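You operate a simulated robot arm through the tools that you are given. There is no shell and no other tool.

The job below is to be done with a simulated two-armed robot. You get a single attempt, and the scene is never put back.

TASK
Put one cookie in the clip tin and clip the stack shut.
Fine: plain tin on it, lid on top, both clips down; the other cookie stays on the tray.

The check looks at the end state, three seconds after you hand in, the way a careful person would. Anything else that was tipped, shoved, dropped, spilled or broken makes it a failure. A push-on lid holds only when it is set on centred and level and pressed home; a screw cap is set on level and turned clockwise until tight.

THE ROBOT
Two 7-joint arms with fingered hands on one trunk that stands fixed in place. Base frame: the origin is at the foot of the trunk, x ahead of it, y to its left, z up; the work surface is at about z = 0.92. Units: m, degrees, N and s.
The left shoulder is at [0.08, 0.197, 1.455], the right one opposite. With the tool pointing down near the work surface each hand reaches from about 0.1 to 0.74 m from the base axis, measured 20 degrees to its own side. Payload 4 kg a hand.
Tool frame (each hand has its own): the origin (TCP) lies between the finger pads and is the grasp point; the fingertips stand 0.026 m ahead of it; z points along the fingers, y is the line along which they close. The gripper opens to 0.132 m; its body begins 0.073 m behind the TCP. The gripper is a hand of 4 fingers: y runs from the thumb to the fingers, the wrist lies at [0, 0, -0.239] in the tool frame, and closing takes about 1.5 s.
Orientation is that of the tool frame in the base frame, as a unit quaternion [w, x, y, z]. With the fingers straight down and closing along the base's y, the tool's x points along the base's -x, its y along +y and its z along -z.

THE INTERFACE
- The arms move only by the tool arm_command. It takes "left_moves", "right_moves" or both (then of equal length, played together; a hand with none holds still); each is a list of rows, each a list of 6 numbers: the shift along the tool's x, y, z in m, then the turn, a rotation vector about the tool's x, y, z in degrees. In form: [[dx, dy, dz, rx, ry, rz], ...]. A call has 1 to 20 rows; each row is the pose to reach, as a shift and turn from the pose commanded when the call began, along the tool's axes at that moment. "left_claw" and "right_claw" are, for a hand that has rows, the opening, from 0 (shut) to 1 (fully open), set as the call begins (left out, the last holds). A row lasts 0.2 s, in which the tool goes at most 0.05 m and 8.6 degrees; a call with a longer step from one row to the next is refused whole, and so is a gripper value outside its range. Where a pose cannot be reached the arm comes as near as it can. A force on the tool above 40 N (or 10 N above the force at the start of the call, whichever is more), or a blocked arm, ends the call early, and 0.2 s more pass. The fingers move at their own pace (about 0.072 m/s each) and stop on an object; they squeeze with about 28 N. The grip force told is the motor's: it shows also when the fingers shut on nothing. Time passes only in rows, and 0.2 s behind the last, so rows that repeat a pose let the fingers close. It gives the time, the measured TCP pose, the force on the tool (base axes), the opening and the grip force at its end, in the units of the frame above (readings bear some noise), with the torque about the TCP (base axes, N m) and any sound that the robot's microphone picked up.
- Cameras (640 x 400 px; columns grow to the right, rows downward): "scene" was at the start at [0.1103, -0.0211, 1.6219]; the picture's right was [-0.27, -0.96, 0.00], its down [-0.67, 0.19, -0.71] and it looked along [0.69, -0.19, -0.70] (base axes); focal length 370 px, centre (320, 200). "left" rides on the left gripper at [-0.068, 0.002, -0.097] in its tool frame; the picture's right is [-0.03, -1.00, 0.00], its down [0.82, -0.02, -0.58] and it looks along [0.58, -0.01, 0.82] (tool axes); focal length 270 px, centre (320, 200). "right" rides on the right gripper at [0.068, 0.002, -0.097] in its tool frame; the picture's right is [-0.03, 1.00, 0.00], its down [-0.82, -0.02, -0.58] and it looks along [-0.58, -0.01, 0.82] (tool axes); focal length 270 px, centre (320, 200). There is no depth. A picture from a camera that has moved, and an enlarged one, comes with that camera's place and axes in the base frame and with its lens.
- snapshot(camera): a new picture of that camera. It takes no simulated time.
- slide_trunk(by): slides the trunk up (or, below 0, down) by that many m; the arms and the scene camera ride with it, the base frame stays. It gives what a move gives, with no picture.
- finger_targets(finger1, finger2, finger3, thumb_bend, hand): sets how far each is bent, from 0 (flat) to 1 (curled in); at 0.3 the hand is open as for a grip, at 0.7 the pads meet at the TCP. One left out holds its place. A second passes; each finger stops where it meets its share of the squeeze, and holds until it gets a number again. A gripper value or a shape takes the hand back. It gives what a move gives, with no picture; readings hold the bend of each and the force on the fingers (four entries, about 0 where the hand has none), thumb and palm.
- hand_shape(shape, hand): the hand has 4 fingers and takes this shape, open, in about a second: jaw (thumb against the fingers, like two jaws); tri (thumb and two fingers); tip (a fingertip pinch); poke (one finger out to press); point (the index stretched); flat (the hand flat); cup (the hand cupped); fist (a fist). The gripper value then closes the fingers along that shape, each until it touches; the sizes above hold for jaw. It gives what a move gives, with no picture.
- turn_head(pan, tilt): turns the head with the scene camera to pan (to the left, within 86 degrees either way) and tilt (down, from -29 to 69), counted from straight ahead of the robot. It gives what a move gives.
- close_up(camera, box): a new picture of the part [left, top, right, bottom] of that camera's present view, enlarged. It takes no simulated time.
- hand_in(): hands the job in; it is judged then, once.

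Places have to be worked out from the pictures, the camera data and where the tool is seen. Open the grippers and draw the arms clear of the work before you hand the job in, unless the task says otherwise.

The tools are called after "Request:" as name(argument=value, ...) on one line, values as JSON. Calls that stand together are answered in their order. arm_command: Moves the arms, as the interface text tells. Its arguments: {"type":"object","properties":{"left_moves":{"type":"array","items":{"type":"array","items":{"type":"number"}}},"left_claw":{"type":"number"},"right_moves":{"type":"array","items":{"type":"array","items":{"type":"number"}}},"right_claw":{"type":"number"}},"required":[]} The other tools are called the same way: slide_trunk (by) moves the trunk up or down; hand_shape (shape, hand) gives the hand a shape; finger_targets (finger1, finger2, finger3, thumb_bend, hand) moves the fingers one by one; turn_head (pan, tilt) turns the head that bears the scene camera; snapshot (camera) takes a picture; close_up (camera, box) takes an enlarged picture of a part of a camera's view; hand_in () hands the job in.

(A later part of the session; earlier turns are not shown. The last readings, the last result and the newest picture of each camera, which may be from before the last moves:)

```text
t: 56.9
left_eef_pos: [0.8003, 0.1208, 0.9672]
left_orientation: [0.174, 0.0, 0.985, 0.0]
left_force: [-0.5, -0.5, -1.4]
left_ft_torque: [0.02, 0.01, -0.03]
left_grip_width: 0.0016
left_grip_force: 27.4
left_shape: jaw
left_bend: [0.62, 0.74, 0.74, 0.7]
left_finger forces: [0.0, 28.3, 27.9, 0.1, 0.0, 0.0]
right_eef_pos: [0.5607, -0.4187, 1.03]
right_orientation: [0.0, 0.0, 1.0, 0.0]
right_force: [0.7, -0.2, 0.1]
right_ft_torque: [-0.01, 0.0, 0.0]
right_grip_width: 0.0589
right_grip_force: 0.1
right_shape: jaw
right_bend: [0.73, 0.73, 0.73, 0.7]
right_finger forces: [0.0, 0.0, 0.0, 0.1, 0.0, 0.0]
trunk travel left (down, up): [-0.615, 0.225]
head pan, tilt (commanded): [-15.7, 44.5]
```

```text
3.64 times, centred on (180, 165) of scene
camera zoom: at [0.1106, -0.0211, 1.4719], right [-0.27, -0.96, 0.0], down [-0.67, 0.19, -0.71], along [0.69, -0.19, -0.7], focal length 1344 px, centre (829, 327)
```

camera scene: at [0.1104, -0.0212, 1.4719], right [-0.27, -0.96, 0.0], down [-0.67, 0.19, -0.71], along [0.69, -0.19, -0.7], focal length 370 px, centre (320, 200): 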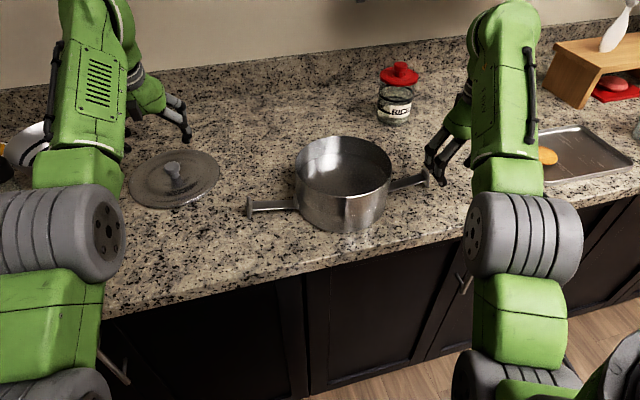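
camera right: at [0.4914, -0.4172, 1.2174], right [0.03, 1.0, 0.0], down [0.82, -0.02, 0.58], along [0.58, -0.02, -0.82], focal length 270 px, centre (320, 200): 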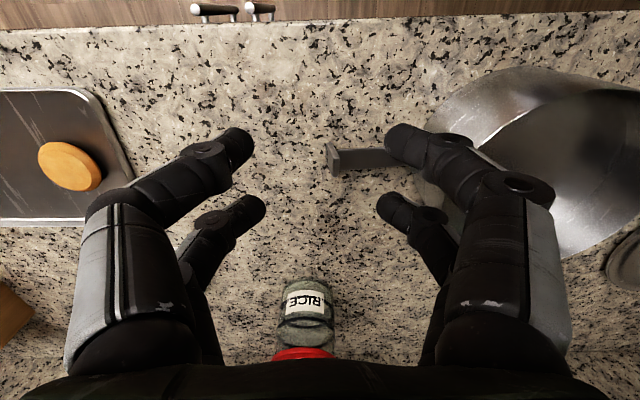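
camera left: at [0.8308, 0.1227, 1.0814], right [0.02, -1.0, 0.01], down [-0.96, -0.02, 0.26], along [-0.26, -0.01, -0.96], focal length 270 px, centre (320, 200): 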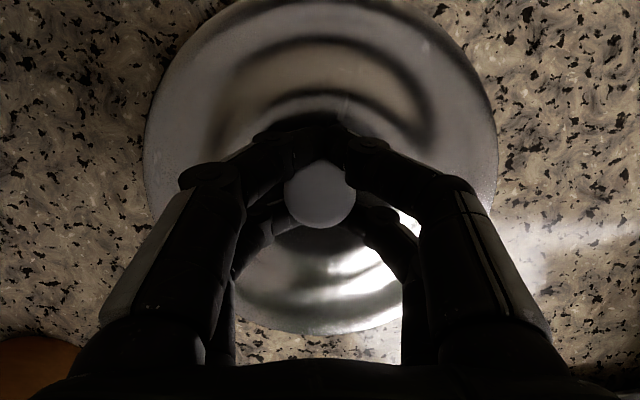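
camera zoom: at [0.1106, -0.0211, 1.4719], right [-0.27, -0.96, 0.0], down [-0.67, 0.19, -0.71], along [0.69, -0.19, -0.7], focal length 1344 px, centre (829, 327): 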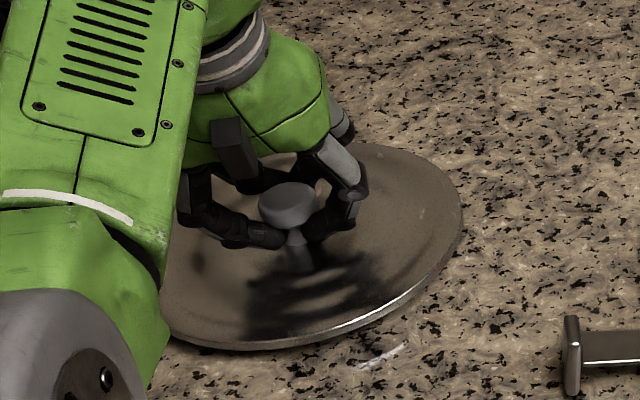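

Only the lower finger pair holds the knob head, because the tilt puts the other pair above it. That is enough to bring the lid closer, where I can re-grip with a vertical hand. I'll lift it slightly and see how it hangs.

Request:
arm_command(left_moves=[[-0.0009, 0, -0.0023, 0, 0, 0], [-0.0017, 0, -0.0047, 0, 0, 0], [-0.0034, 0, -0.0094, 0, 0, 0], [-0.0051, 0, -0.0141, 0, 0, 0], [-0.0068, 0, -0.0188, 0, 0, 0], [-0.0068, 0, -0.0188, 0, 0, 0]])

Request:
snapshot(camera="left")

Request:
close_up(camera="scene", box=[120, 110, 240, 220])

```text
t: 58.2
left_eef_pos: [0.7994, 0.1204, 0.9864]
left_orientation: [0.174, 0.001, 0.985, -0.001]
left_force: [0.1, 0.6, -1.1]
left_ft_torque: [-0.01, -0.05, 0.0]
left_grip_width: 0.0015
left_grip_force: 27.8
left_shape: jaw
left_bend: [0.62, 0.74, 0.74, 0.7]
left_finger forces: [0.1, 29.2, 28.2, 0.0, 0.1, 0.1]
right_eef_pos: [0.5597, -0.4189, 1.0294]
right_orientation: [0.0, 0.0, 1.0, 0.0]
right_force: [-0.1, 0.2, -0.2]
right_ft_torque: [0.03, 0.02, 0.01]
right_grip_width: 0.0591
right_grip_force: 0.0
right_shape: jaw
right_bend: [0.73, 0.73, 0.73, 0.7]
right_finger forces: [0.0, 0.0, 0.1, 0.0, 0.0, 0.1]
trunk travel left (down, up): [-0.615, 0.225]
head pan, tilt (commanded): [-15.7, 44.5]
```

```text
taken
camera left: at [0.8305, 0.1226, 1.1015], right [0.02, -1.0, 0.01], down [-0.96, -0.02, 0.26], along [-0.26, -0.01, -0.96], focal length 270 px, centre (320, 200)
```

left: 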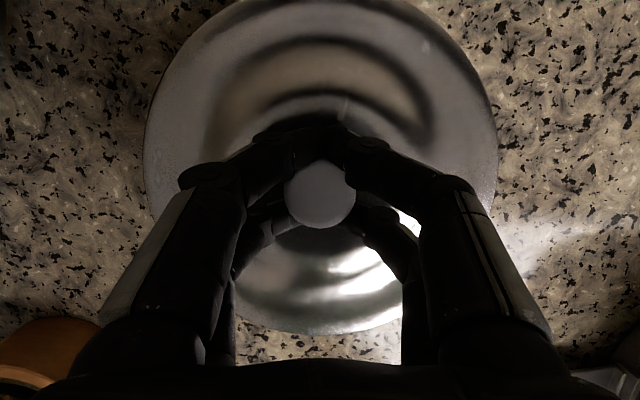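

```text
3.64 times, centred on (180, 165) of scene
camera zoom: at [0.1107, -0.0211, 1.4719], right [-0.27, -0.96, 0.0], down [-0.67, 0.19, -0.71], along [0.69, -0.19, -0.7], focal length 1344 px, centre (829, 327)
```

zoom: 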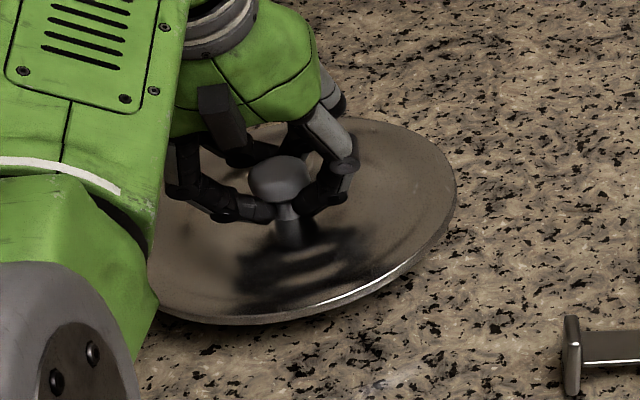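

The lid came up without shifting in the hand and still hangs level. I'll raise it to carrying height and move the right hand further out of the way.

Request:
arm_command(left_moves=[[-0.004, 0, -0.011, 0, 0, 0], [-0.0085, 0, -0.0235, 0, 0, 0], [-0.013, 0, -0.036, 0, 0, 0], [-0.0175, 0, -0.048, 0, 0, 0], [-0.022, 0, -0.0605, 0, 0, 0], [-0.0265, 0, -0.073, 0, 0, 0], [-0.031, 0, -0.085, 0, 0, 0], [-0.0342, 0, -0.094, 0, 0, 0], [-0.0342, 0, -0.094, 0, 0, 0]], right_moves=[[0.005, -0.008, -0.003, 0, 0, 0], [0.01, -0.016, -0.006, 0, 0, 0], [0.015, -0.024, -0.01, 0, 0, 0], [0.02, -0.032, -0.014, 0, 0, 0], [0.025, -0.04, -0.018, 0, 0, 0], [0.03, -0.048, -0.022, 0, 0, 0], [0.035, -0.056, -0.026, 0, 0, 0], [0.04, -0.06, -0.03, 0, 0, 0], [0.04, -0.06, -0.03, 0, 0, 0]])

Request:
snapshot(camera="left")

Request:
snapshot(camera="scene")

```text
t: 60.2
left_eef_pos: [0.7907, 0.1198, 1.0859]
left_orientation: [0.174, 0.0, 0.985, 0.0]
left_force: [0.3, 0.3, -0.1]
left_ft_torque: [0.0, 0.01, 0.0]
left_grip_width: 0.0016
left_grip_force: 27.7
left_shape: jaw
left_bend: [0.62, 0.74, 0.74, 0.7]
left_finger forces: [0.0, 32.5, 30.9, 0.0, 0.1, 0.0]
left hand out of reach, approached as far as the arm can: row 7, 8, 9
right_eef_pos: [0.5237, -0.4816, 1.0542]
right_orientation: [0.002, 0.0, 1.0, 0.0]
right_force: [-0.2, -0.4, 0.1]
right_ft_torque: [0.02, -0.02, 0.01]
right_grip_width: 0.0587
right_grip_force: 0.1
right_shape: jaw
right_bend: [0.73, 0.73, 0.73, 0.7]
right_finger forces: [0.0, 0.0, 0.0, 0.0, 0.0, 0.0]
right hand out of reach, approached as far as the arm can: row 8, 9
trunk travel left (down, up): [-0.615, 0.225]
head pan, tilt (commanded): [-15.7, 44.5]
```

```text
taken
camera left: at [0.8201, 0.1221, 1.2006], right [0.02, -1.0, 0.01], down [-0.96, -0.02, 0.26], along [-0.26, -0.01, -0.96], focal length 270 px, centre (320, 200)
```

left: 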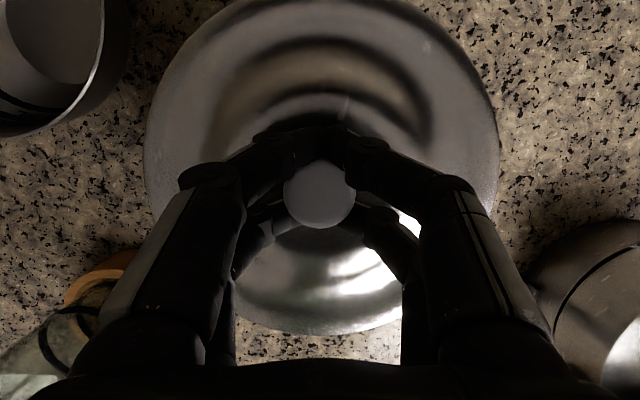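

```text
taken
camera scene: at [0.1104, -0.021, 1.4719], right [-0.27, -0.96, 0.0], down [-0.67, 0.19, -0.71], along [0.69, -0.19, -0.7], focal length 370 px, centre (320, 200)
```

scene: 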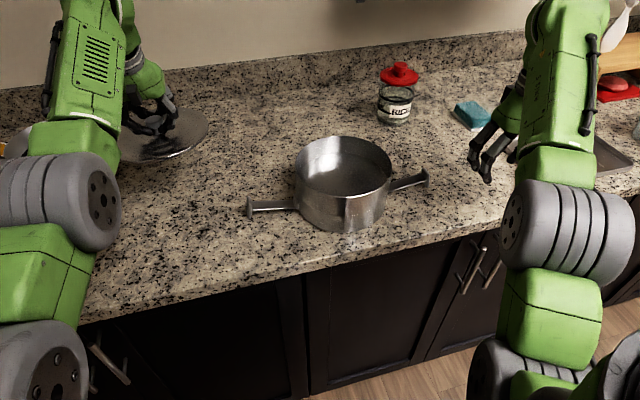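

Both hands reached their limits slightly but kept their attitude. I'll carry the lid most of the way toward the stack, keeping it level.

Request:
arm_command(left_moves=[[0.005, -0.008, -0.003, 0, 0, 0], [0.011, -0.022, -0.006, 0, 0, 0], [0.019, -0.04, -0.009, 0, 0, 0], [0.027, -0.059, -0.012, 0, 0, 0], [0.035, -0.078, -0.015, 0, 0, 0], [0.043, -0.097, -0.0185, 0, 0, 0], [0.051, -0.116, -0.022, 0, 0, 0], [0.059, -0.135, -0.0255, 0, 0, 0], [0.067, -0.154, -0.029, 0, 0, 0], [0.075, -0.173, -0.0325, 0, 0, 0], [0.083, -0.192, -0.036, 0, 0, 0], [0.091, -0.211, -0.0395, 0, 0, 0], [0.099, -0.23, -0.043, 0, 0, 0], [0.107, -0.25, -0.046, 0, 0, 0], [0.115, -0.27, -0.05, 0, 0, 0], [0.123, -0.29, -0.0535, 0, 0, 0], [0.131, -0.308, -0.057, 0, 0, 0], [0.137, -0.322, -0.0595, 0, 0, 0], [0.141, -0.332, -0.061, 0, 0, 0], [0.1426, -0.336, -0.0615, 0, 0, 0]])

Request:
snapshot(camera="scene")

Request:
snapshot(camera="left")

Request:
snapshot(camera="right")

```text
t: 64.5
left_eef_pos: [0.6345, -0.2167, 1.0939]
left_orientation: [0.174, 0.0, 0.985, -0.001]
left_force: [0.3, -0.8, -0.8]
left_ft_torque: [0.01, 0.0, 0.0]
left_grip_width: 0.0016
left_grip_force: 27.7
left_shape: jaw
left_bend: [0.62, 0.74, 0.74, 0.7]
left_finger forces: [0.0, 36.0, 32.6, 0.0, 0.0, 0.0]
right_eef_pos: [0.5234, -0.4808, 1.0526]
right_orientation: [0.002, 0.0, 1.0, -0.001]
right_force: [-0.2, -0.6, 0.0]
right_ft_torque: [0.0, 0.02, 0.02]
right_grip_width: 0.0591
right_grip_force: 0.0
right_shape: jaw
right_bend: [0.73, 0.73, 0.73, 0.7]
right_finger forces: [0.0, 0.1, 0.0, 0.1, 0.0, 0.0]
trunk travel left (down, up): [-0.615, 0.225]
head pan, tilt (commanded): [-15.7, 44.5]
```

```text
taken
camera scene: at [0.1105, -0.0214, 1.4719], right [-0.27, -0.96, 0.0], down [-0.67, 0.19, -0.71], along [0.69, -0.19, -0.7], focal length 370 px, centre (320, 200)
```

scene: 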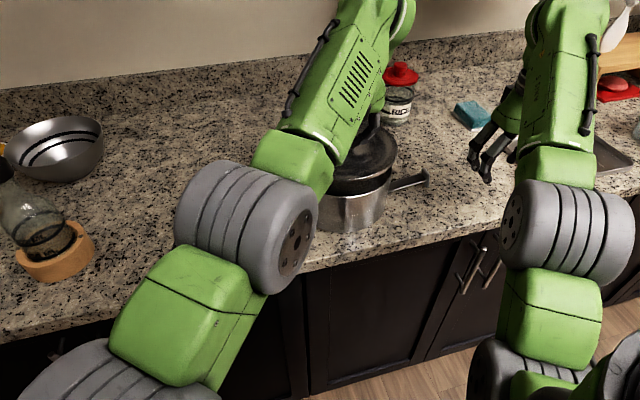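

```text
taken
camera left: at [0.6646, -0.214, 1.2084], right [0.02, -1.0, 0.01], down [-0.96, -0.02, 0.26], along [-0.26, -0.01, -0.96], focal length 270 px, centre (320, 200)
```

left: 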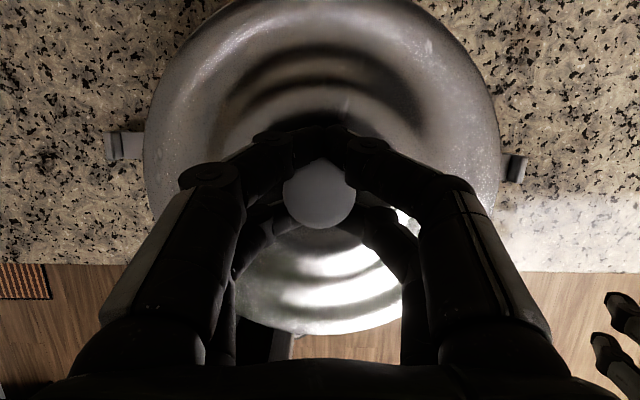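

```text
taken
camera right: at [0.4549, -0.4797, 1.1504], right [0.03, 1.0, 0.0], down [0.81, -0.02, 0.58], along [0.58, -0.02, -0.81], focal length 270 px, centre (320, 200)
```

right: 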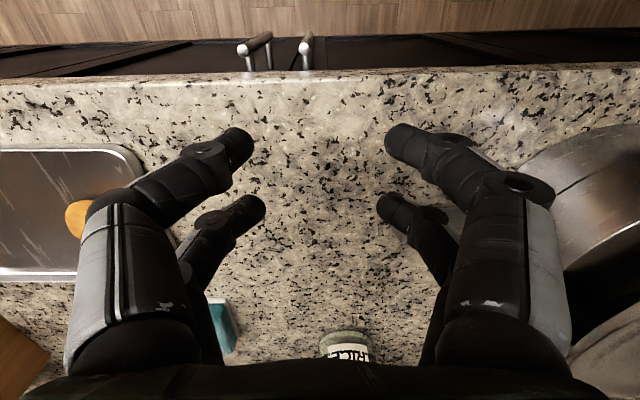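

The lid hovers over the stack, and sideways it agrees with the stack to about 1 mm. I'll check the front edge in an enlarged scene view.

Request:
close_up(camera="scene", box=[290, 120, 420, 240])

Request:
close_up(camera="right", box=[500, 100, 640, 400])

```text
3.33 times, centred on (355, 180) of scene
camera zoom: at [0.1105, -0.0214, 1.4719], right [-0.27, -0.96, 0.0], down [-0.67, 0.19, -0.71], along [0.69, -0.19, -0.7], focal length 1232 px, centre (203, 267)
```

zoom: 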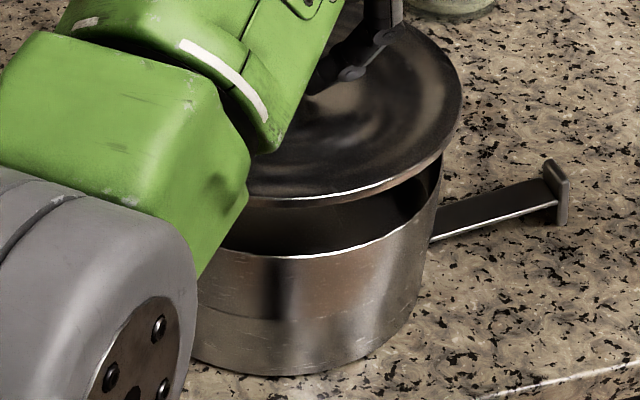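

```text
1.33 times, centred on (570, 250) of right
camera zoom: at [0.4549, -0.4797, 1.1504], right [0.03, 1.0, 0.0], down [0.81, -0.02, 0.58], along [0.58, -0.02, -0.81], focal length 360 px, centre (-13, 133)
```

zoom: 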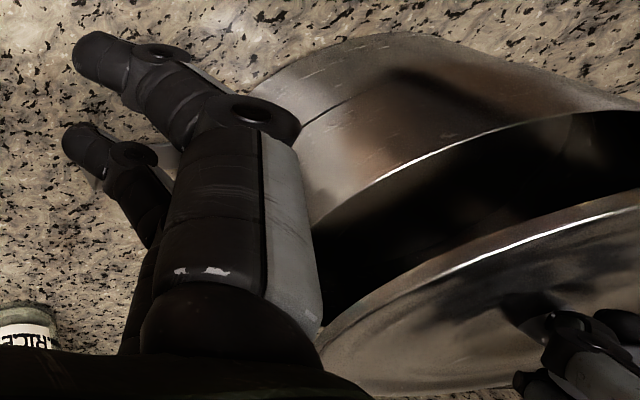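

Working through the views, the lid's flange is about 37 mm above the rim and centred to within 1 mm. I'll lower it by 20 mm and check again.

Request:
arm_command(left_moves=[[0.0014, -0.0003, 0.0038, 0, 0, 0], [0.0027, -0.0006, 0.0075, 0, 0, 0], [0.0041, -0.0007, 0.0113, 0, 0, 0], [0.0055, -0.0007, 0.015, 0, 0, 0], [0.0068, -0.0007, 0.0188, 0, 0, 0], [0.0068, -0.0007, 0.0188, 0, 0, 0]])

Request:
close_up(camera="scene", box=[320, 130, 410, 220])

Request:
close_up(camera="right", box=[500, 100, 640, 400])

Request:
snapshot(camera="left")

```text
t: 65.8
left_eef_pos: [0.6336, -0.2164, 1.075]
left_orientation: [0.174, 0.0, 0.985, 0.0]
left_force: [1.1, 0.4, -0.2]
left_ft_torque: [-0.04, -0.02, 0.01]
left_grip_width: 0.0015
left_grip_force: 27.8
left_shape: jaw
left_bend: [0.62, 0.74, 0.74, 0.7]
left_finger forces: [0.0, 36.5, 32.9, 0.1, 0.0, 0.0]
right_eef_pos: [0.5234, -0.4803, 1.0538]
right_orientation: [0.002, -0.001, 1.0, -0.001]
right_force: [-0.7, 0.3, 0.0]
right_ft_torque: [0.01, -0.06, -0.01]
right_grip_width: 0.0589
right_grip_force: 0.1
right_shape: jaw
right_bend: [0.73, 0.73, 0.73, 0.7]
right_finger forces: [0.0, 0.0, 0.1, 0.0, 0.1, 0.0]
trunk travel left (down, up): [-0.615, 0.225]
head pan, tilt (commanded): [-15.7, 44.5]
```

```text
4.44 times, centred on (365, 175) of scene
camera zoom: at [0.1104, -0.0213, 1.4719], right [-0.27, -0.96, 0.0], down [-0.67, 0.19, -0.71], along [0.69, -0.19, -0.7], focal length 1642 px, centre (120, 311)
```

zoom: 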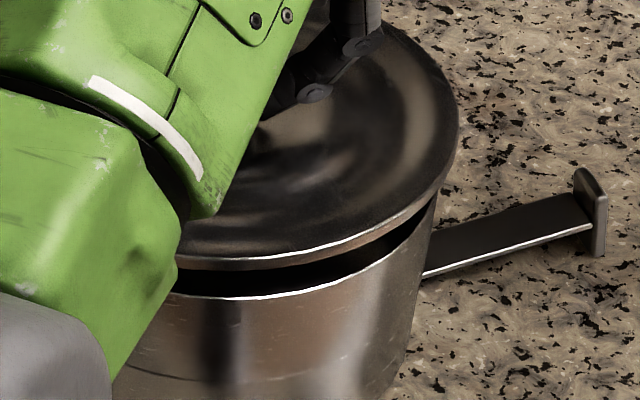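

```text
1.33 times, centred on (570, 250) of right
camera zoom: at [0.4549, -0.4796, 1.1505], right [0.03, 1.0, 0.0], down [0.81, -0.02, 0.58], along [0.58, -0.02, -0.81], focal length 360 px, centre (-13, 133)
```

zoom: 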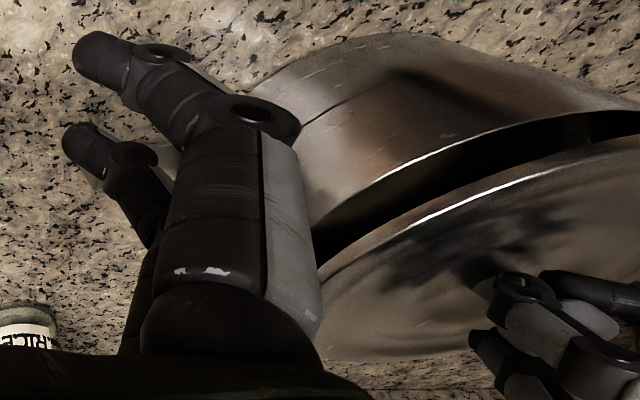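

```text
taken
camera left: at [0.6648, -0.2143, 1.1887], right [0.02, -1.0, 0.01], down [-0.96, -0.02, 0.26], along [-0.26, -0.01, -0.96], focal length 270 px, centre (320, 200)
```

left: 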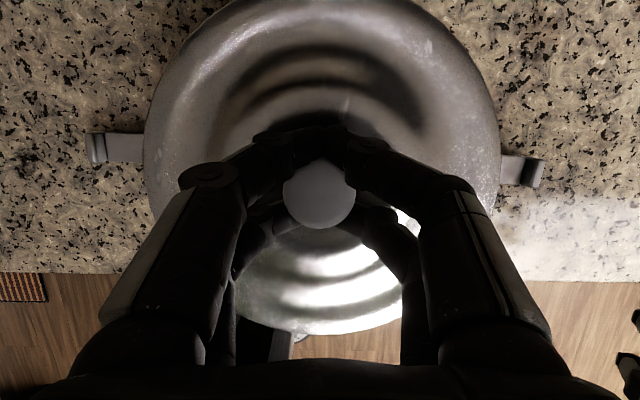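

The gap is down to about 17 mm at the flange and still concentric. I'll keep lowering in 2 mm steps and watch for contact.

Request:
arm_command(left_moves=[[0.0007, -0.0003, 0.0019, 0, 0, 0], [0.0014, -0.0005, 0.0038, 0, 0, 0], [0.0021, -0.0005, 0.0056, 0, 0, 0], [0.0027, -0.0005, 0.0075, 0, 0, 0], [0.0034, -0.0005, 0.0094, 0, 0, 0], [0.0034, -0.0005, 0.0094, 0, 0, 0]])

Request:
close_up(camera="scene", box=[320, 130, 410, 220])

Request:
close_up(camera="right", box=[540, 110, 640, 220])

```text
t: 67.2
left_eef_pos: [0.635, -0.2162, 1.064]
left_orientation: [0.174, 0.0, 0.985, 0.0]
left_force: [-1.0, 0.4, -1.1]
left_ft_torque: [0.03, 0.0, -0.02]
left_grip_width: 0.0016
left_grip_force: 28.0
left_shape: jaw
left_bend: [0.62, 0.74, 0.74, 0.7]
left_finger forces: [0.0, 36.7, 33.0, 0.0, 0.1, 0.0]
right_eef_pos: [0.5231, -0.4823, 1.055]
right_orientation: [0.001, -0.001, 1.0, -0.001]
right_force: [-0.6, 0.1, -0.7]
right_ft_torque: [-0.02, 0.03, 0.0]
right_grip_width: 0.059
right_grip_force: 0.2
right_shape: jaw
right_bend: [0.73, 0.73, 0.73, 0.7]
right_finger forces: [0.0, 0.1, 0.1, 0.1, 0.0, 0.0]
trunk travel left (down, up): [-0.615, 0.225]
head pan, tilt (commanded): [-15.7, 44.5]
```

```text
4.44 times, centred on (365, 175) of scene
camera zoom: at [0.1105, -0.0213, 1.4719], right [-0.27, -0.96, 0.0], down [-0.67, 0.19, -0.71], along [0.69, -0.19, -0.7], focal length 1642 px, centre (120, 311)
```

zoom: 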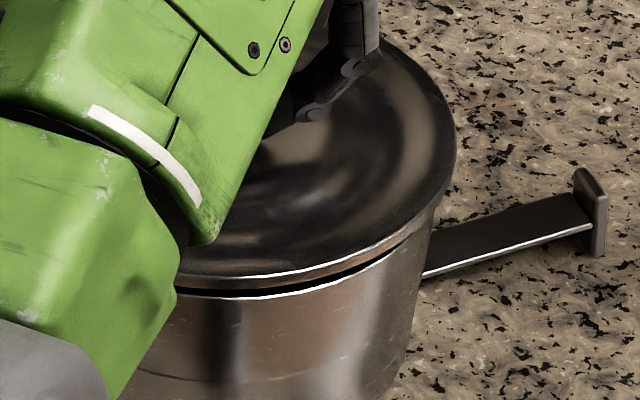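

```text
3.64 times, centred on (590, 165) of right
camera zoom: at [0.4549, -0.4797, 1.1505], right [0.03, 1.0, 0.0], down [0.81, -0.02, 0.58], along [0.58, -0.02, -0.81], focal length 983 px, centre (-662, 327)
```

zoom: 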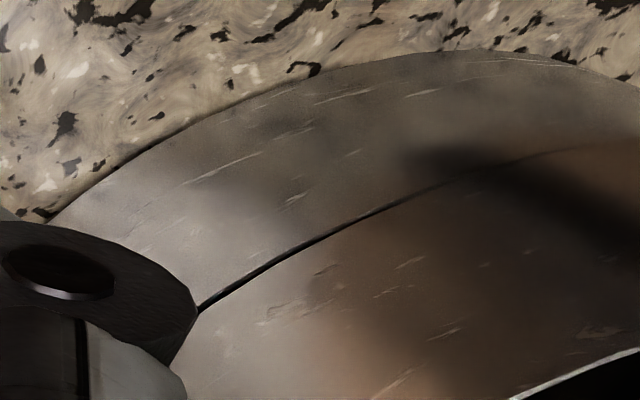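

The front gap is about 5 mm and even from side to side. Lowering slowly the last few millimetres.

Request:
arm_command(left_moves=[[0.0003, 0, 0.0009, 0, 0, 0], [0.0007, 0, 0.0019, 0, 0, 0], [0.001, 0, 0.0028, 0, 0, 0], [0.0014, 0, 0.0038, 0, 0, 0], [0.0014, 0, 0.0038, 0, 0, 0]])

Request:
close_up(camera="scene", box=[330, 150, 400, 220])

Request:
snapshot(camera="right")

```text
t: 68.5
left_eef_pos: [0.6342, -0.2178, 1.0608]
left_orientation: [0.174, 0.0, 0.985, -0.001]
left_force: [0.0, 0.1, -1.3]
left_ft_torque: [0.05, -0.01, 0.01]
left_grip_width: 0.0016
left_grip_force: 27.9
left_shape: jaw
left_bend: [0.62, 0.74, 0.74, 0.7]
left_finger forces: [0.0, 36.9, 33.2, 0.0, 0.0, 0.0]
right_eef_pos: [0.5247, -0.4811, 1.0541]
right_orientation: [0.002, 0.0, 1.0, 0.0]
right_force: [1.2, -0.6, -1.0]
right_ft_torque: [0.0, 0.01, 0.0]
right_grip_width: 0.059
right_grip_force: 0.1
right_shape: jaw
right_bend: [0.73, 0.73, 0.73, 0.7]
right_finger forces: [0.1, 0.1, 0.0, 0.1, 0.1, 0.1]
trunk travel left (down, up): [-0.615, 0.225]
head pan, tilt (commanded): [-15.7, 44.5]
```

```text
5.71 times, centred on (365, 185) of scene
camera zoom: at [0.1104, -0.0213, 1.4719], right [-0.27, -0.96, 0.0], down [-0.67, 0.19, -0.71], along [0.69, -0.19, -0.7], focal length 2112 px, centre (63, 286)
```

zoom: 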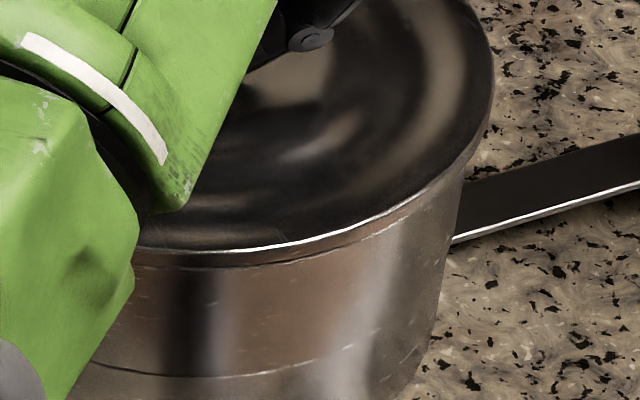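

```text
taken
camera right: at [0.4549, -0.4796, 1.1505], right [0.03, 1.0, 0.0], down [0.81, -0.02, 0.58], along [0.58, -0.02, -0.81], focal length 270 px, centre (320, 200)
```

right: 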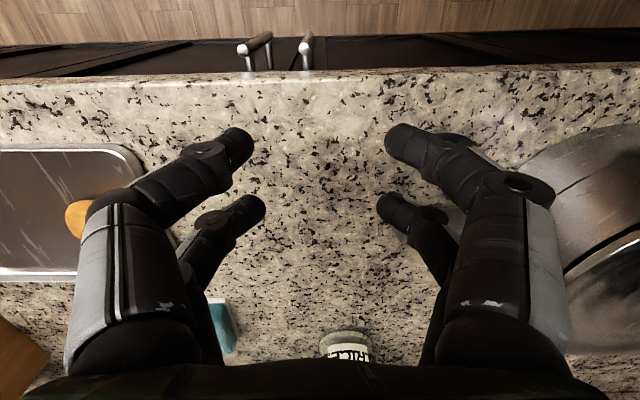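

Nearly closed, with still no load. Continuing in 1 mm steps until contact shows.

Request:
arm_command(left_moves=[[0.0003, 0.0005, 0.0009, 0, 0, 0], [0.0007, 0.0005, 0.0019, 0, 0, 0], [0.001, 0.0005, 0.0028, 0, 0, 0], [0.0014, 0.0005, 0.0038, 0, 0, 0], [0.0014, 0.0005, 0.0038, 0, 0, 0]])

Request:
close_up(camera="scene", box=[330, 150, 400, 220])

Request:
close_up(camera="right", box=[540, 110, 640, 360])

Request:
snapshot(camera="left")

```text
t: 69.7
left_eef_pos: [0.633, -0.2175, 1.0563]
left_orientation: [0.174, 0.0, 0.985, 0.0]
left_force: [-0.3, -0.6, 1.0]
left_ft_torque: [0.14, -0.09, -0.08]
left_grip_width: 0.0014
left_grip_force: 27.4
left_shape: jaw
left_bend: [0.62, 0.74, 0.74, 0.7]
left_finger forces: [0.0, 37.8, 34.4, 0.0, 0.0, 0.0]
right_eef_pos: [0.5226, -0.4813, 1.0538]
right_orientation: [0.002, 0.0, 1.0, -0.001]
right_force: [0.7, -0.1, 0.1]
right_ft_torque: [-0.01, 0.01, -0.02]
right_grip_width: 0.0591
right_grip_force: 0.1
right_shape: jaw
right_bend: [0.73, 0.73, 0.73, 0.7]
right_finger forces: [0.1, 0.1, 0.1, 0.0, 0.0, 0.1]
trunk travel left (down, up): [-0.615, 0.225]
head pan, tilt (commanded): [-15.7, 44.5]
```

```text
5.71 times, centred on (365, 185) of scene
camera zoom: at [0.1102, -0.0214, 1.4719], right [-0.27, -0.96, 0.0], down [-0.67, 0.19, -0.71], along [0.69, -0.19, -0.7], focal length 2112 px, centre (63, 286)
```

zoom: 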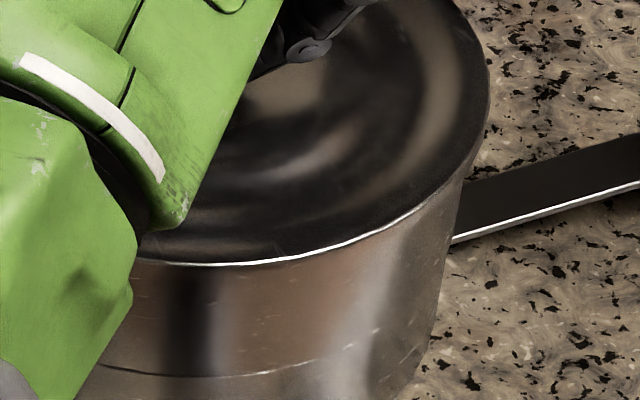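

```text
1.60 times, centred on (590, 235) of right
camera zoom: at [0.4547, -0.4797, 1.1505], right [0.03, 1.0, 0.0], down [0.81, -0.02, 0.58], along [0.58, -0.02, -0.81], focal length 432 px, centre (-112, 144)
```

zoom: 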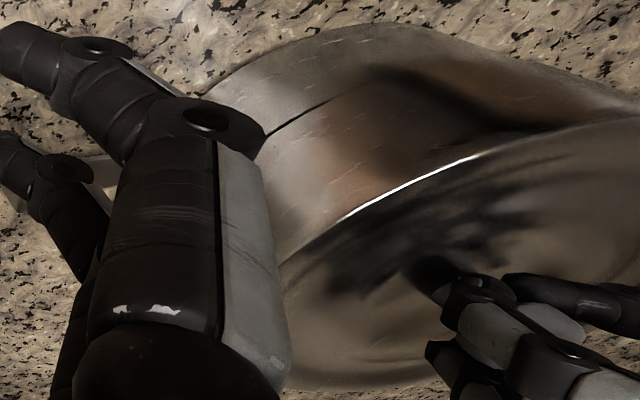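

```text
taken
camera left: at [0.6644, -0.2146, 1.1709], right [0.02, -1.0, 0.01], down [-0.96, -0.02, 0.26], along [-0.26, -0.01, -0.96], focal length 270 px, centre (320, 200)
```

left: 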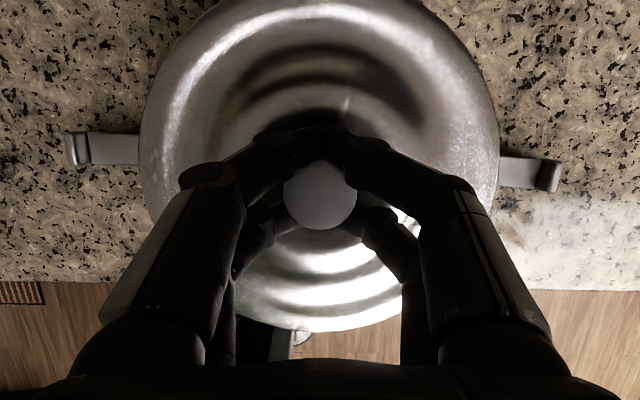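

First light contact shows up, and the torque puts it at the back-left of the rim. I'll shift the lid about 1 mm toward front-right and look at the load again.

Request:
arm_command(left_moves=[[0.0005, -0.0006, -0.0002, 0, 0, 0], [0.00094, -0.0012, -0.00034, 0, 0, 0], [0.00094, -0.0012, -0.00034, 0, 0, 0]])

Request:
close_up(camera="left", box=[60, 0, 320, 180])

Request:
close_up(camera="left", box=[400, 0, 640, 240])

Request:
close_up(camera="scene", box=[345, 140, 395, 200])

```text
t: 70.5
left_eef_pos: [0.6324, -0.2179, 1.0568]
left_orientation: [0.173, 0.0, 0.985, 0.0]
left_force: [0.4, -0.4, 0.6]
left_ft_torque: [0.15, -0.08, -0.01]
left_grip_width: 0.0011
left_grip_force: 28.3
left_shape: jaw
left_bend: [0.62, 0.75, 0.74, 0.7]
left_finger forces: [0.0, 38.3, 34.0, 0.1, 0.1, 0.0]
right_eef_pos: [0.5233, -0.4811, 1.0538]
right_orientation: [0.002, 0.0, 1.0, -0.001]
right_force: [0.0, -0.7, 0.1]
right_ft_torque: [-0.03, -0.02, 0.04]
right_grip_width: 0.0592
right_grip_force: 0.1
right_shape: jaw
right_bend: [0.73, 0.73, 0.73, 0.7]
right_finger forces: [0.0, 0.0, 0.1, 0.1, 0.0, 0.0]
trunk travel left (down, up): [-0.615, 0.225]
head pan, tilt (commanded): [-15.7, 44.5]
```

```text
2.22 times, centred on (190, 90) of left
camera zoom: at [0.6637, -0.2156, 1.1706], right [0.02, -1.0, 0.01], down [-0.96, -0.02, 0.26], along [-0.26, -0.01, -0.96], focal length 601 px, centre (609, 444)
```

zoom: 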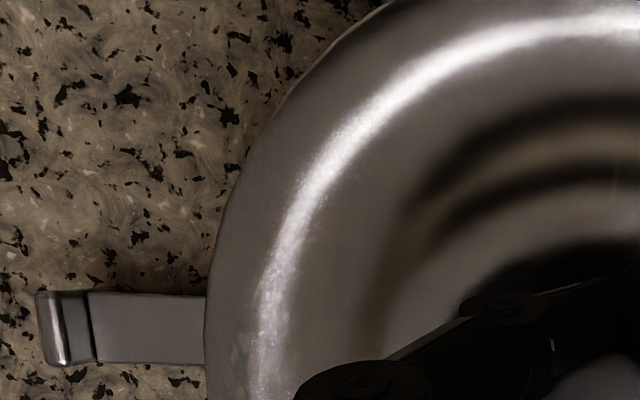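

```text
1.67 times, centred on (520, 120) of left
camera zoom: at [0.6637, -0.2156, 1.1706], right [0.02, -1.0, 0.01], down [-0.96, -0.02, 0.26], along [-0.26, -0.01, -0.96], focal length 450 px, centre (-13, 333)
```

zoom: 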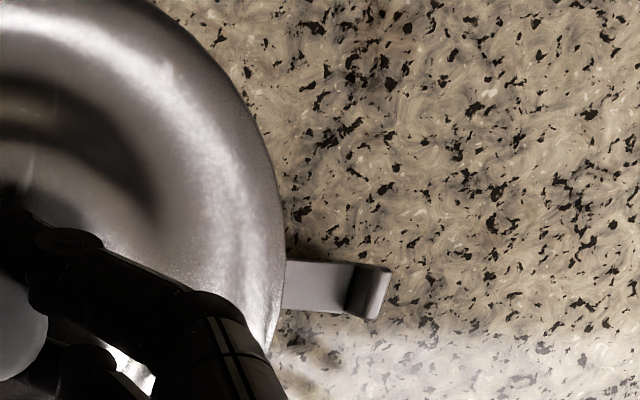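

```text
6.67 times, centred on (370, 170) of scene
camera zoom: at [0.1103, -0.0211, 1.4719], right [-0.27, -0.96, 0.0], down [-0.67, 0.19, -0.71], along [0.69, -0.19, -0.7], focal length 2464 px, centre (-13, 400)
```

zoom: 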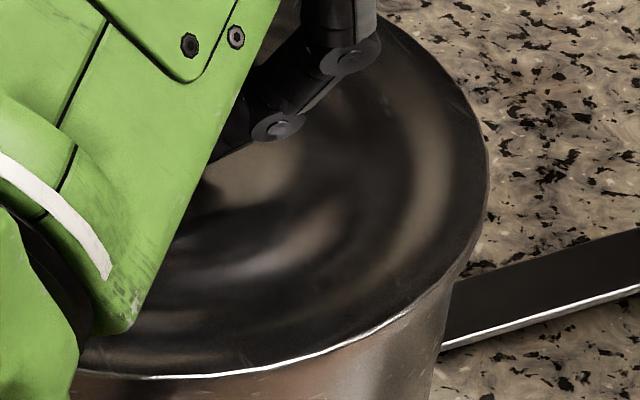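

Front and right edges look flush. I'll push down another 2 mm gently to see whether the lid settles or only loads up.

Request:
arm_command(left_moves=[[0.0003, 0, 0.0009, 0, 0, 0], [0.0007, 0, 0.0019, 0, 0, 0], [0.0007, 0, 0.0019, 0, 0, 0]])

Request:
snapshot(camera="left")

Request:
close_up(camera="scene", box=[330, 150, 400, 220])

```text
t: 71.2
left_eef_pos: [0.6317, -0.2173, 1.0572]
left_orientation: [0.174, 0.0, 0.985, -0.001]
left_force: [1.4, -1.3, 6.5]
left_ft_torque: [0.09, -0.03, 0.0]
left_grip_width: 0.0013
left_grip_force: 27.7
left_shape: jaw
left_bend: [0.62, 0.75, 0.75, 0.7]
left_finger forces: [0.1, 38.8, 36.0, 0.0, 0.0, 0.0]
right_eef_pos: [0.5215, -0.4812, 1.0536]
right_orientation: [0.002, -0.001, 1.0, -0.002]
right_force: [-0.3, 0.5, 0.2]
right_ft_torque: [-0.02, -0.02, 0.01]
right_grip_width: 0.0591
right_grip_force: 0.0
right_shape: jaw
right_bend: [0.73, 0.73, 0.73, 0.7]
right_finger forces: [0.0, 0.1, 0.1, 0.0, 0.0, 0.1]
trunk travel left (down, up): [-0.615, 0.225]
head pan, tilt (commanded): [-15.7, 44.5]
```

```text
taken
camera left: at [0.6633, -0.2155, 1.1705], right [0.02, -1.0, 0.01], down [-0.96, -0.02, 0.26], along [-0.26, -0.02, -0.97], focal length 270 px, centre (320, 200)
```

left: 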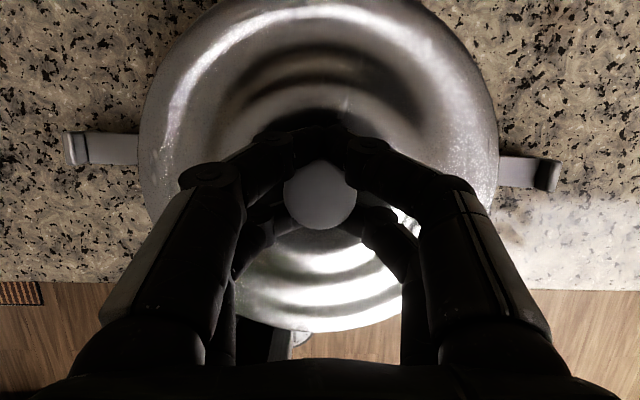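

```text
5.71 times, centred on (365, 185) of scene
camera zoom: at [0.1096, -0.021, 1.4721], right [-0.27, -0.96, 0.0], down [-0.67, 0.19, -0.71], along [0.69, -0.19, -0.7], focal length 2112 px, centre (63, 286)
```

zoom: 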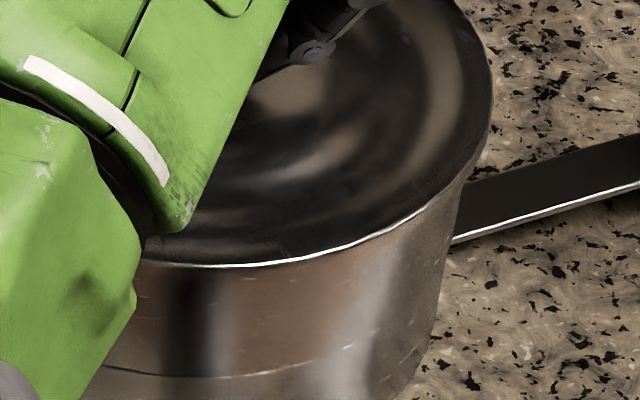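

The load is now about 7 N and almost central, so the lid is sitting evenly on the rim. I'll ease the pressure, open the left hand and back off along the tool axis.

Request:
arm_command(left_moves=[[-0.0003, 0, -0.001, 0, 0, 0], [-0.0003, 0, -0.001, 0, 0, 0], [-0.0003, 0, -0.001, 0, 0, 0], [-0.0003, 0, -0.001, 0, 0, 0], [-0.0003, 0, -0.001, 0, 0, 0], [-0.0003, 0, -0.001, 0, 0, 0]], left_claw=0.6)

Request:
snapshot(camera="left")

```text
t: 72.7
left_eef_pos: [0.6315, -0.2174, 1.0585]
left_orientation: [0.177, 0.0, 0.984, -0.001]
left_force: [2.1, -0.6, 20.2]
left_ft_torque: [0.0, 0.18, -0.04]
left_grip_width: 0.0759
left_grip_force: 0.0
left_shape: jaw
left_bend: [0.71, 0.74, 0.73, 0.7]
left_finger forces: [0.1, 10.9, 9.4, 0.0, 0.0, 0.0]
right_eef_pos: [0.5223, -0.4803, 1.0561]
right_orientation: [0.002, 0.0, 1.0, -0.002]
right_force: [-0.2, 0.3, -0.4]
right_ft_torque: [-0.02, -0.01, 0.0]
right_grip_width: 0.0589
right_grip_force: 0.0
right_shape: jaw
right_bend: [0.73, 0.73, 0.73, 0.7]
right_finger forces: [0.0, 0.0, 0.0, 0.0, 0.0, 0.1]
trunk travel left (down, up): [-0.615, 0.225]
head pan, tilt (commanded): [-15.7, 44.5]
```

```text
taken
camera left: at [0.6617, -0.2149, 1.1731], right [0.02, -1.0, 0.01], down [-0.97, -0.02, 0.26], along [-0.26, -0.02, -0.97], focal length 270 px, centre (320, 200)
```

left: 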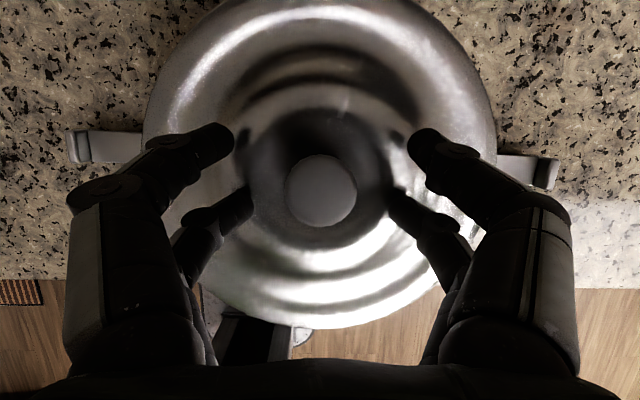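

The opened fingertips rest on the lid with about 20 N, close to the centre. Raising the hand straight off it now.

Request:
arm_command(left_moves=[[-0.001, 0, -0.003, 0, 0, 0], [-0.003, 0, -0.008, 0, 0, 0], [-0.006, 0, -0.016, 0, 0, 0], [-0.009, 0, -0.025, 0, 0, 0], [-0.009, 0, -0.035, 0, 0, 0], [-0.009, 0, -0.045, 0, 0, 0], [-0.009, 0, -0.055, 0, 0, 0]])

Request:
snapshot(camera="left")

Request:
snapshot(camera="scene")

```text
t: 74.2
left_eef_pos: [0.621, -0.2183, 1.109]
left_orientation: [0.173, 0.0, 0.985, 0.001]
left_force: [0.2, -0.3, 0.5]
left_ft_torque: [0.03, -0.02, 0.01]
left_grip_width: 0.0788
left_grip_force: 0.0
left_shape: jaw
left_bend: [0.71, 0.71, 0.71, 0.7]
left_finger forces: [0.0, 0.1, 0.1, 0.0, 0.1, 0.0]
right_eef_pos: [0.5243, -0.4817, 1.0542]
right_orientation: [0.001, 0.0, 1.0, -0.001]
right_force: [-1.1, 1.2, 0.7]
right_ft_torque: [0.02, -0.01, -0.01]
right_grip_width: 0.059
right_grip_force: 0.0
right_shape: jaw
right_bend: [0.73, 0.73, 0.73, 0.7]
right_finger forces: [0.0, 0.1, 0.1, 0.0, 0.0, 0.0]
trunk travel left (down, up): [-0.615, 0.225]
head pan, tilt (commanded): [-15.7, 44.5]
```

```text
taken
camera left: at [0.6526, -0.2157, 1.2245], right [0.02, -1.0, 0.01], down [-0.96, -0.02, 0.26], along [-0.26, -0.01, -0.96], focal length 270 px, centre (320, 200)
```

left: 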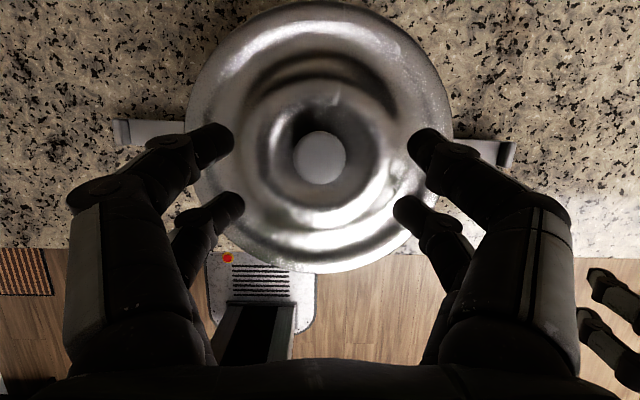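

```text
taken
camera scene: at [0.1098, -0.0211, 1.472], right [-0.27, -0.96, 0.0], down [-0.67, 0.19, -0.71], along [0.69, -0.19, -0.7], focal length 370 px, centre (320, 200)
```

scene: 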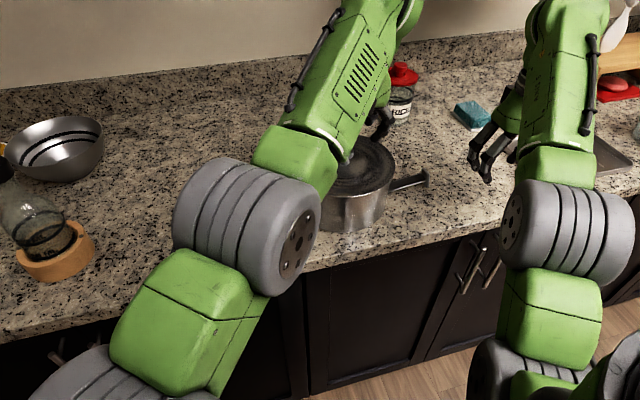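

The lid is on. I'll raise the trunk 0.10 m to lift both hands clear and regain working height, then move the left hand aside.

Request:
slide_trunk(by=0.1)

Request:
arm_command(left_moves=[[0, 0.02, 0, 0, 0, 0], [0, 0.05, 0.01, 0, 4, 0], [0, 0.08, 0.02, 0, 8, 0], [0, 0.11, 0.03, 0, 12, 0], [0, 0.14, 0.04, 0, 16, 0], [0, 0.17, 0.05, 0, 20, 0], [0, 0.2, 0.06, 0, 20, 0], [0, 0.23, 0.07, 0, 20, 0], [0, 0.26, 0.08, 0, 20, 0]])

Request:
snapshot(camera="scene")

Request:
close_up(camera="scene", box=[245, 130, 435, 260])

```text
t: 75.6
left_eef_pos: [0.622, -0.218, 1.2095]
left_orientation: [0.173, 0.0, 0.985, 0.0]
left_force: [-0.7, 0.9, 0.5]
left_ft_torque: [-0.02, 0.0, 0.01]
left_grip_width: 0.079
left_grip_force: 0.2
left_shape: jaw
left_bend: [0.71, 0.71, 0.71, 0.7]
left_finger forces: [0.1, 0.0, 0.0, 0.0, 0.0, 0.1]
right_eef_pos: [0.5236, -0.4811, 1.1549]
right_orientation: [0.001, -0.001, 1.0, 0.0]
right_force: [0.6, -0.2, -0.3]
right_ft_torque: [0.02, -0.03, 0.03]
right_grip_width: 0.0589
right_grip_force: 0.0
right_shape: jaw
right_bend: [0.73, 0.73, 0.73, 0.7]
right_finger forces: [0.0, 0.1, 0.0, 0.1, 0.0, 0.0]
trunk travel left (down, up): [-0.715, 0.125]
head pan, tilt (commanded): [-15.7, 44.5]
```

```text
t: 77.6
left_eef_pos: [0.6492, 0.0437, 1.1332]
left_orientation: [0.0, -0.001, 1.0, -0.001]
left_force: [0.1, 0.7, 0.2]
left_ft_torque: [-0.04, 0.01, -0.02]
left_grip_width: 0.079
left_grip_force: 0.1
left_shape: jaw
left_bend: [0.71, 0.71, 0.71, 0.7]
left_finger forces: [0.1, 0.0, 0.1, 0.0, 0.1, 0.1]
right_eef_pos: [0.5235, -0.48, 1.1556]
right_orientation: [0.002, 0.0, 1.0, -0.002]
right_force: [0.0, 0.1, -0.3]
right_ft_torque: [-0.03, 0.02, 0.02]
right_grip_width: 0.059
right_grip_force: 0.0
right_shape: jaw
right_bend: [0.73, 0.73, 0.73, 0.7]
right_finger forces: [0.0, 0.0, 0.0, 0.0, 0.0, 0.0]
trunk travel left (down, up): [-0.715, 0.125]
head pan, tilt (commanded): [-15.7, 44.5]
```

```text
taken
camera scene: at [0.1108, -0.0196, 1.5719], right [-0.27, -0.96, 0.0], down [-0.67, 0.19, -0.71], along [0.69, -0.19, -0.7], focal length 370 px, centre (320, 200)
```

scene: 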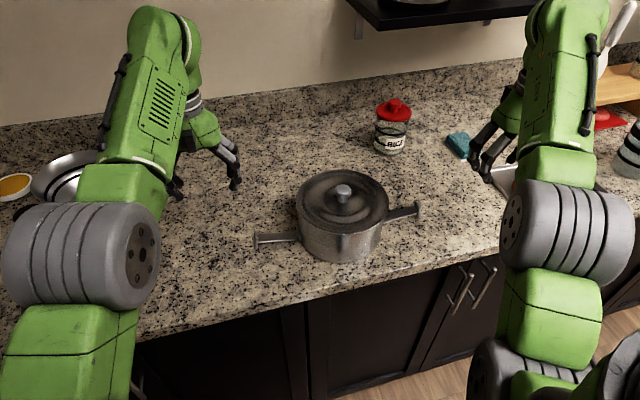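

```text
3.08 times, centred on (340, 195) of scene
camera zoom: at [0.1108, -0.0196, 1.5719], right [-0.27, -0.96, 0.0], down [-0.67, 0.19, -0.71], along [0.69, -0.19, -0.7], focal length 1137 px, centre (258, 215)
```

zoom: 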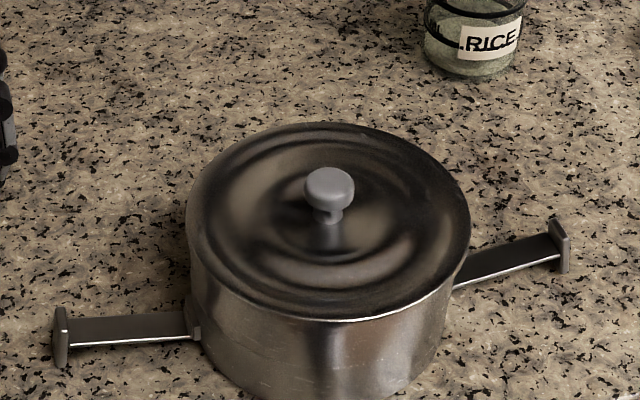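

The lid sits on the stack. I'll inspect the seam all round at higher zoom.

Request:
close_up(camera="scene", box=[290, 180, 350, 230])

Request:
close_up(camera="scene", box=[345, 180, 405, 230])

Request:
snapshot(camera="left")

Request:
snapshot(camera="right")

```text
8.00 times, centred on (320, 205) of scene
camera zoom: at [0.1108, -0.0196, 1.5719], right [-0.27, -0.96, 0.0], down [-0.67, 0.19, -0.71], along [0.69, -0.19, -0.7], focal length 2956 px, centre (320, 160)
```

zoom: 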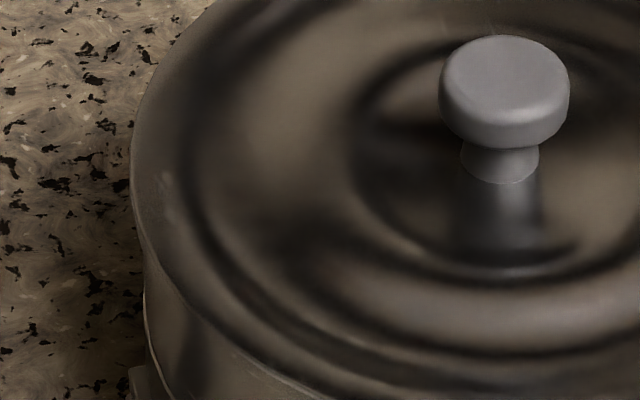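

```text
8.00 times, centred on (375, 205) of scene
camera zoom: at [0.1108, -0.0196, 1.5719], right [-0.27, -0.96, 0.0], down [-0.67, 0.19, -0.71], along [0.69, -0.19, -0.7], focal length 2956 px, centre (-120, 160)
```

zoom: 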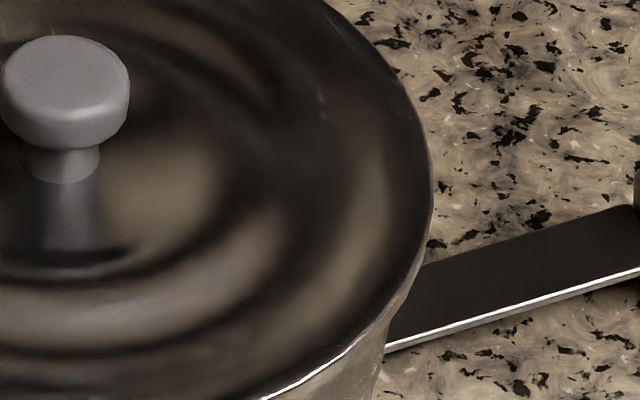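

```text
taken
camera left: at [0.7169, 0.0463, 1.2307], right [0.03, -1.0, 0.0], down [-0.82, -0.02, 0.58], along [-0.58, -0.02, -0.82], focal length 270 px, centre (320, 200)
```

left: 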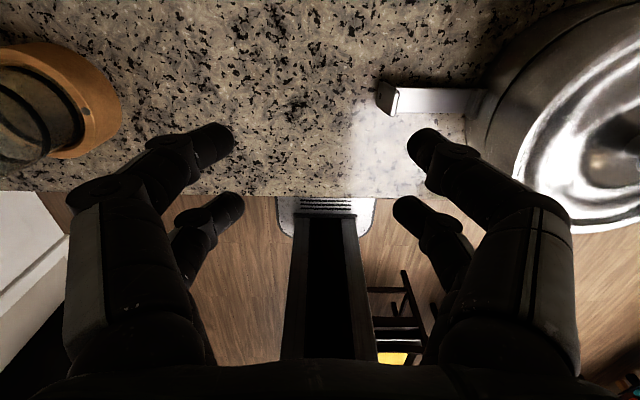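

```text
taken
camera right: at [0.4552, -0.4783, 1.251], right [0.03, 1.0, 0.0], down [0.81, -0.02, 0.58], along [0.58, -0.02, -0.81], focal length 270 px, centre (320, 200)
```

right: 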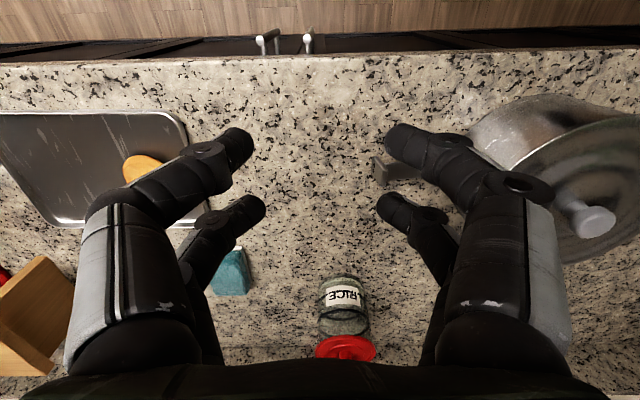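

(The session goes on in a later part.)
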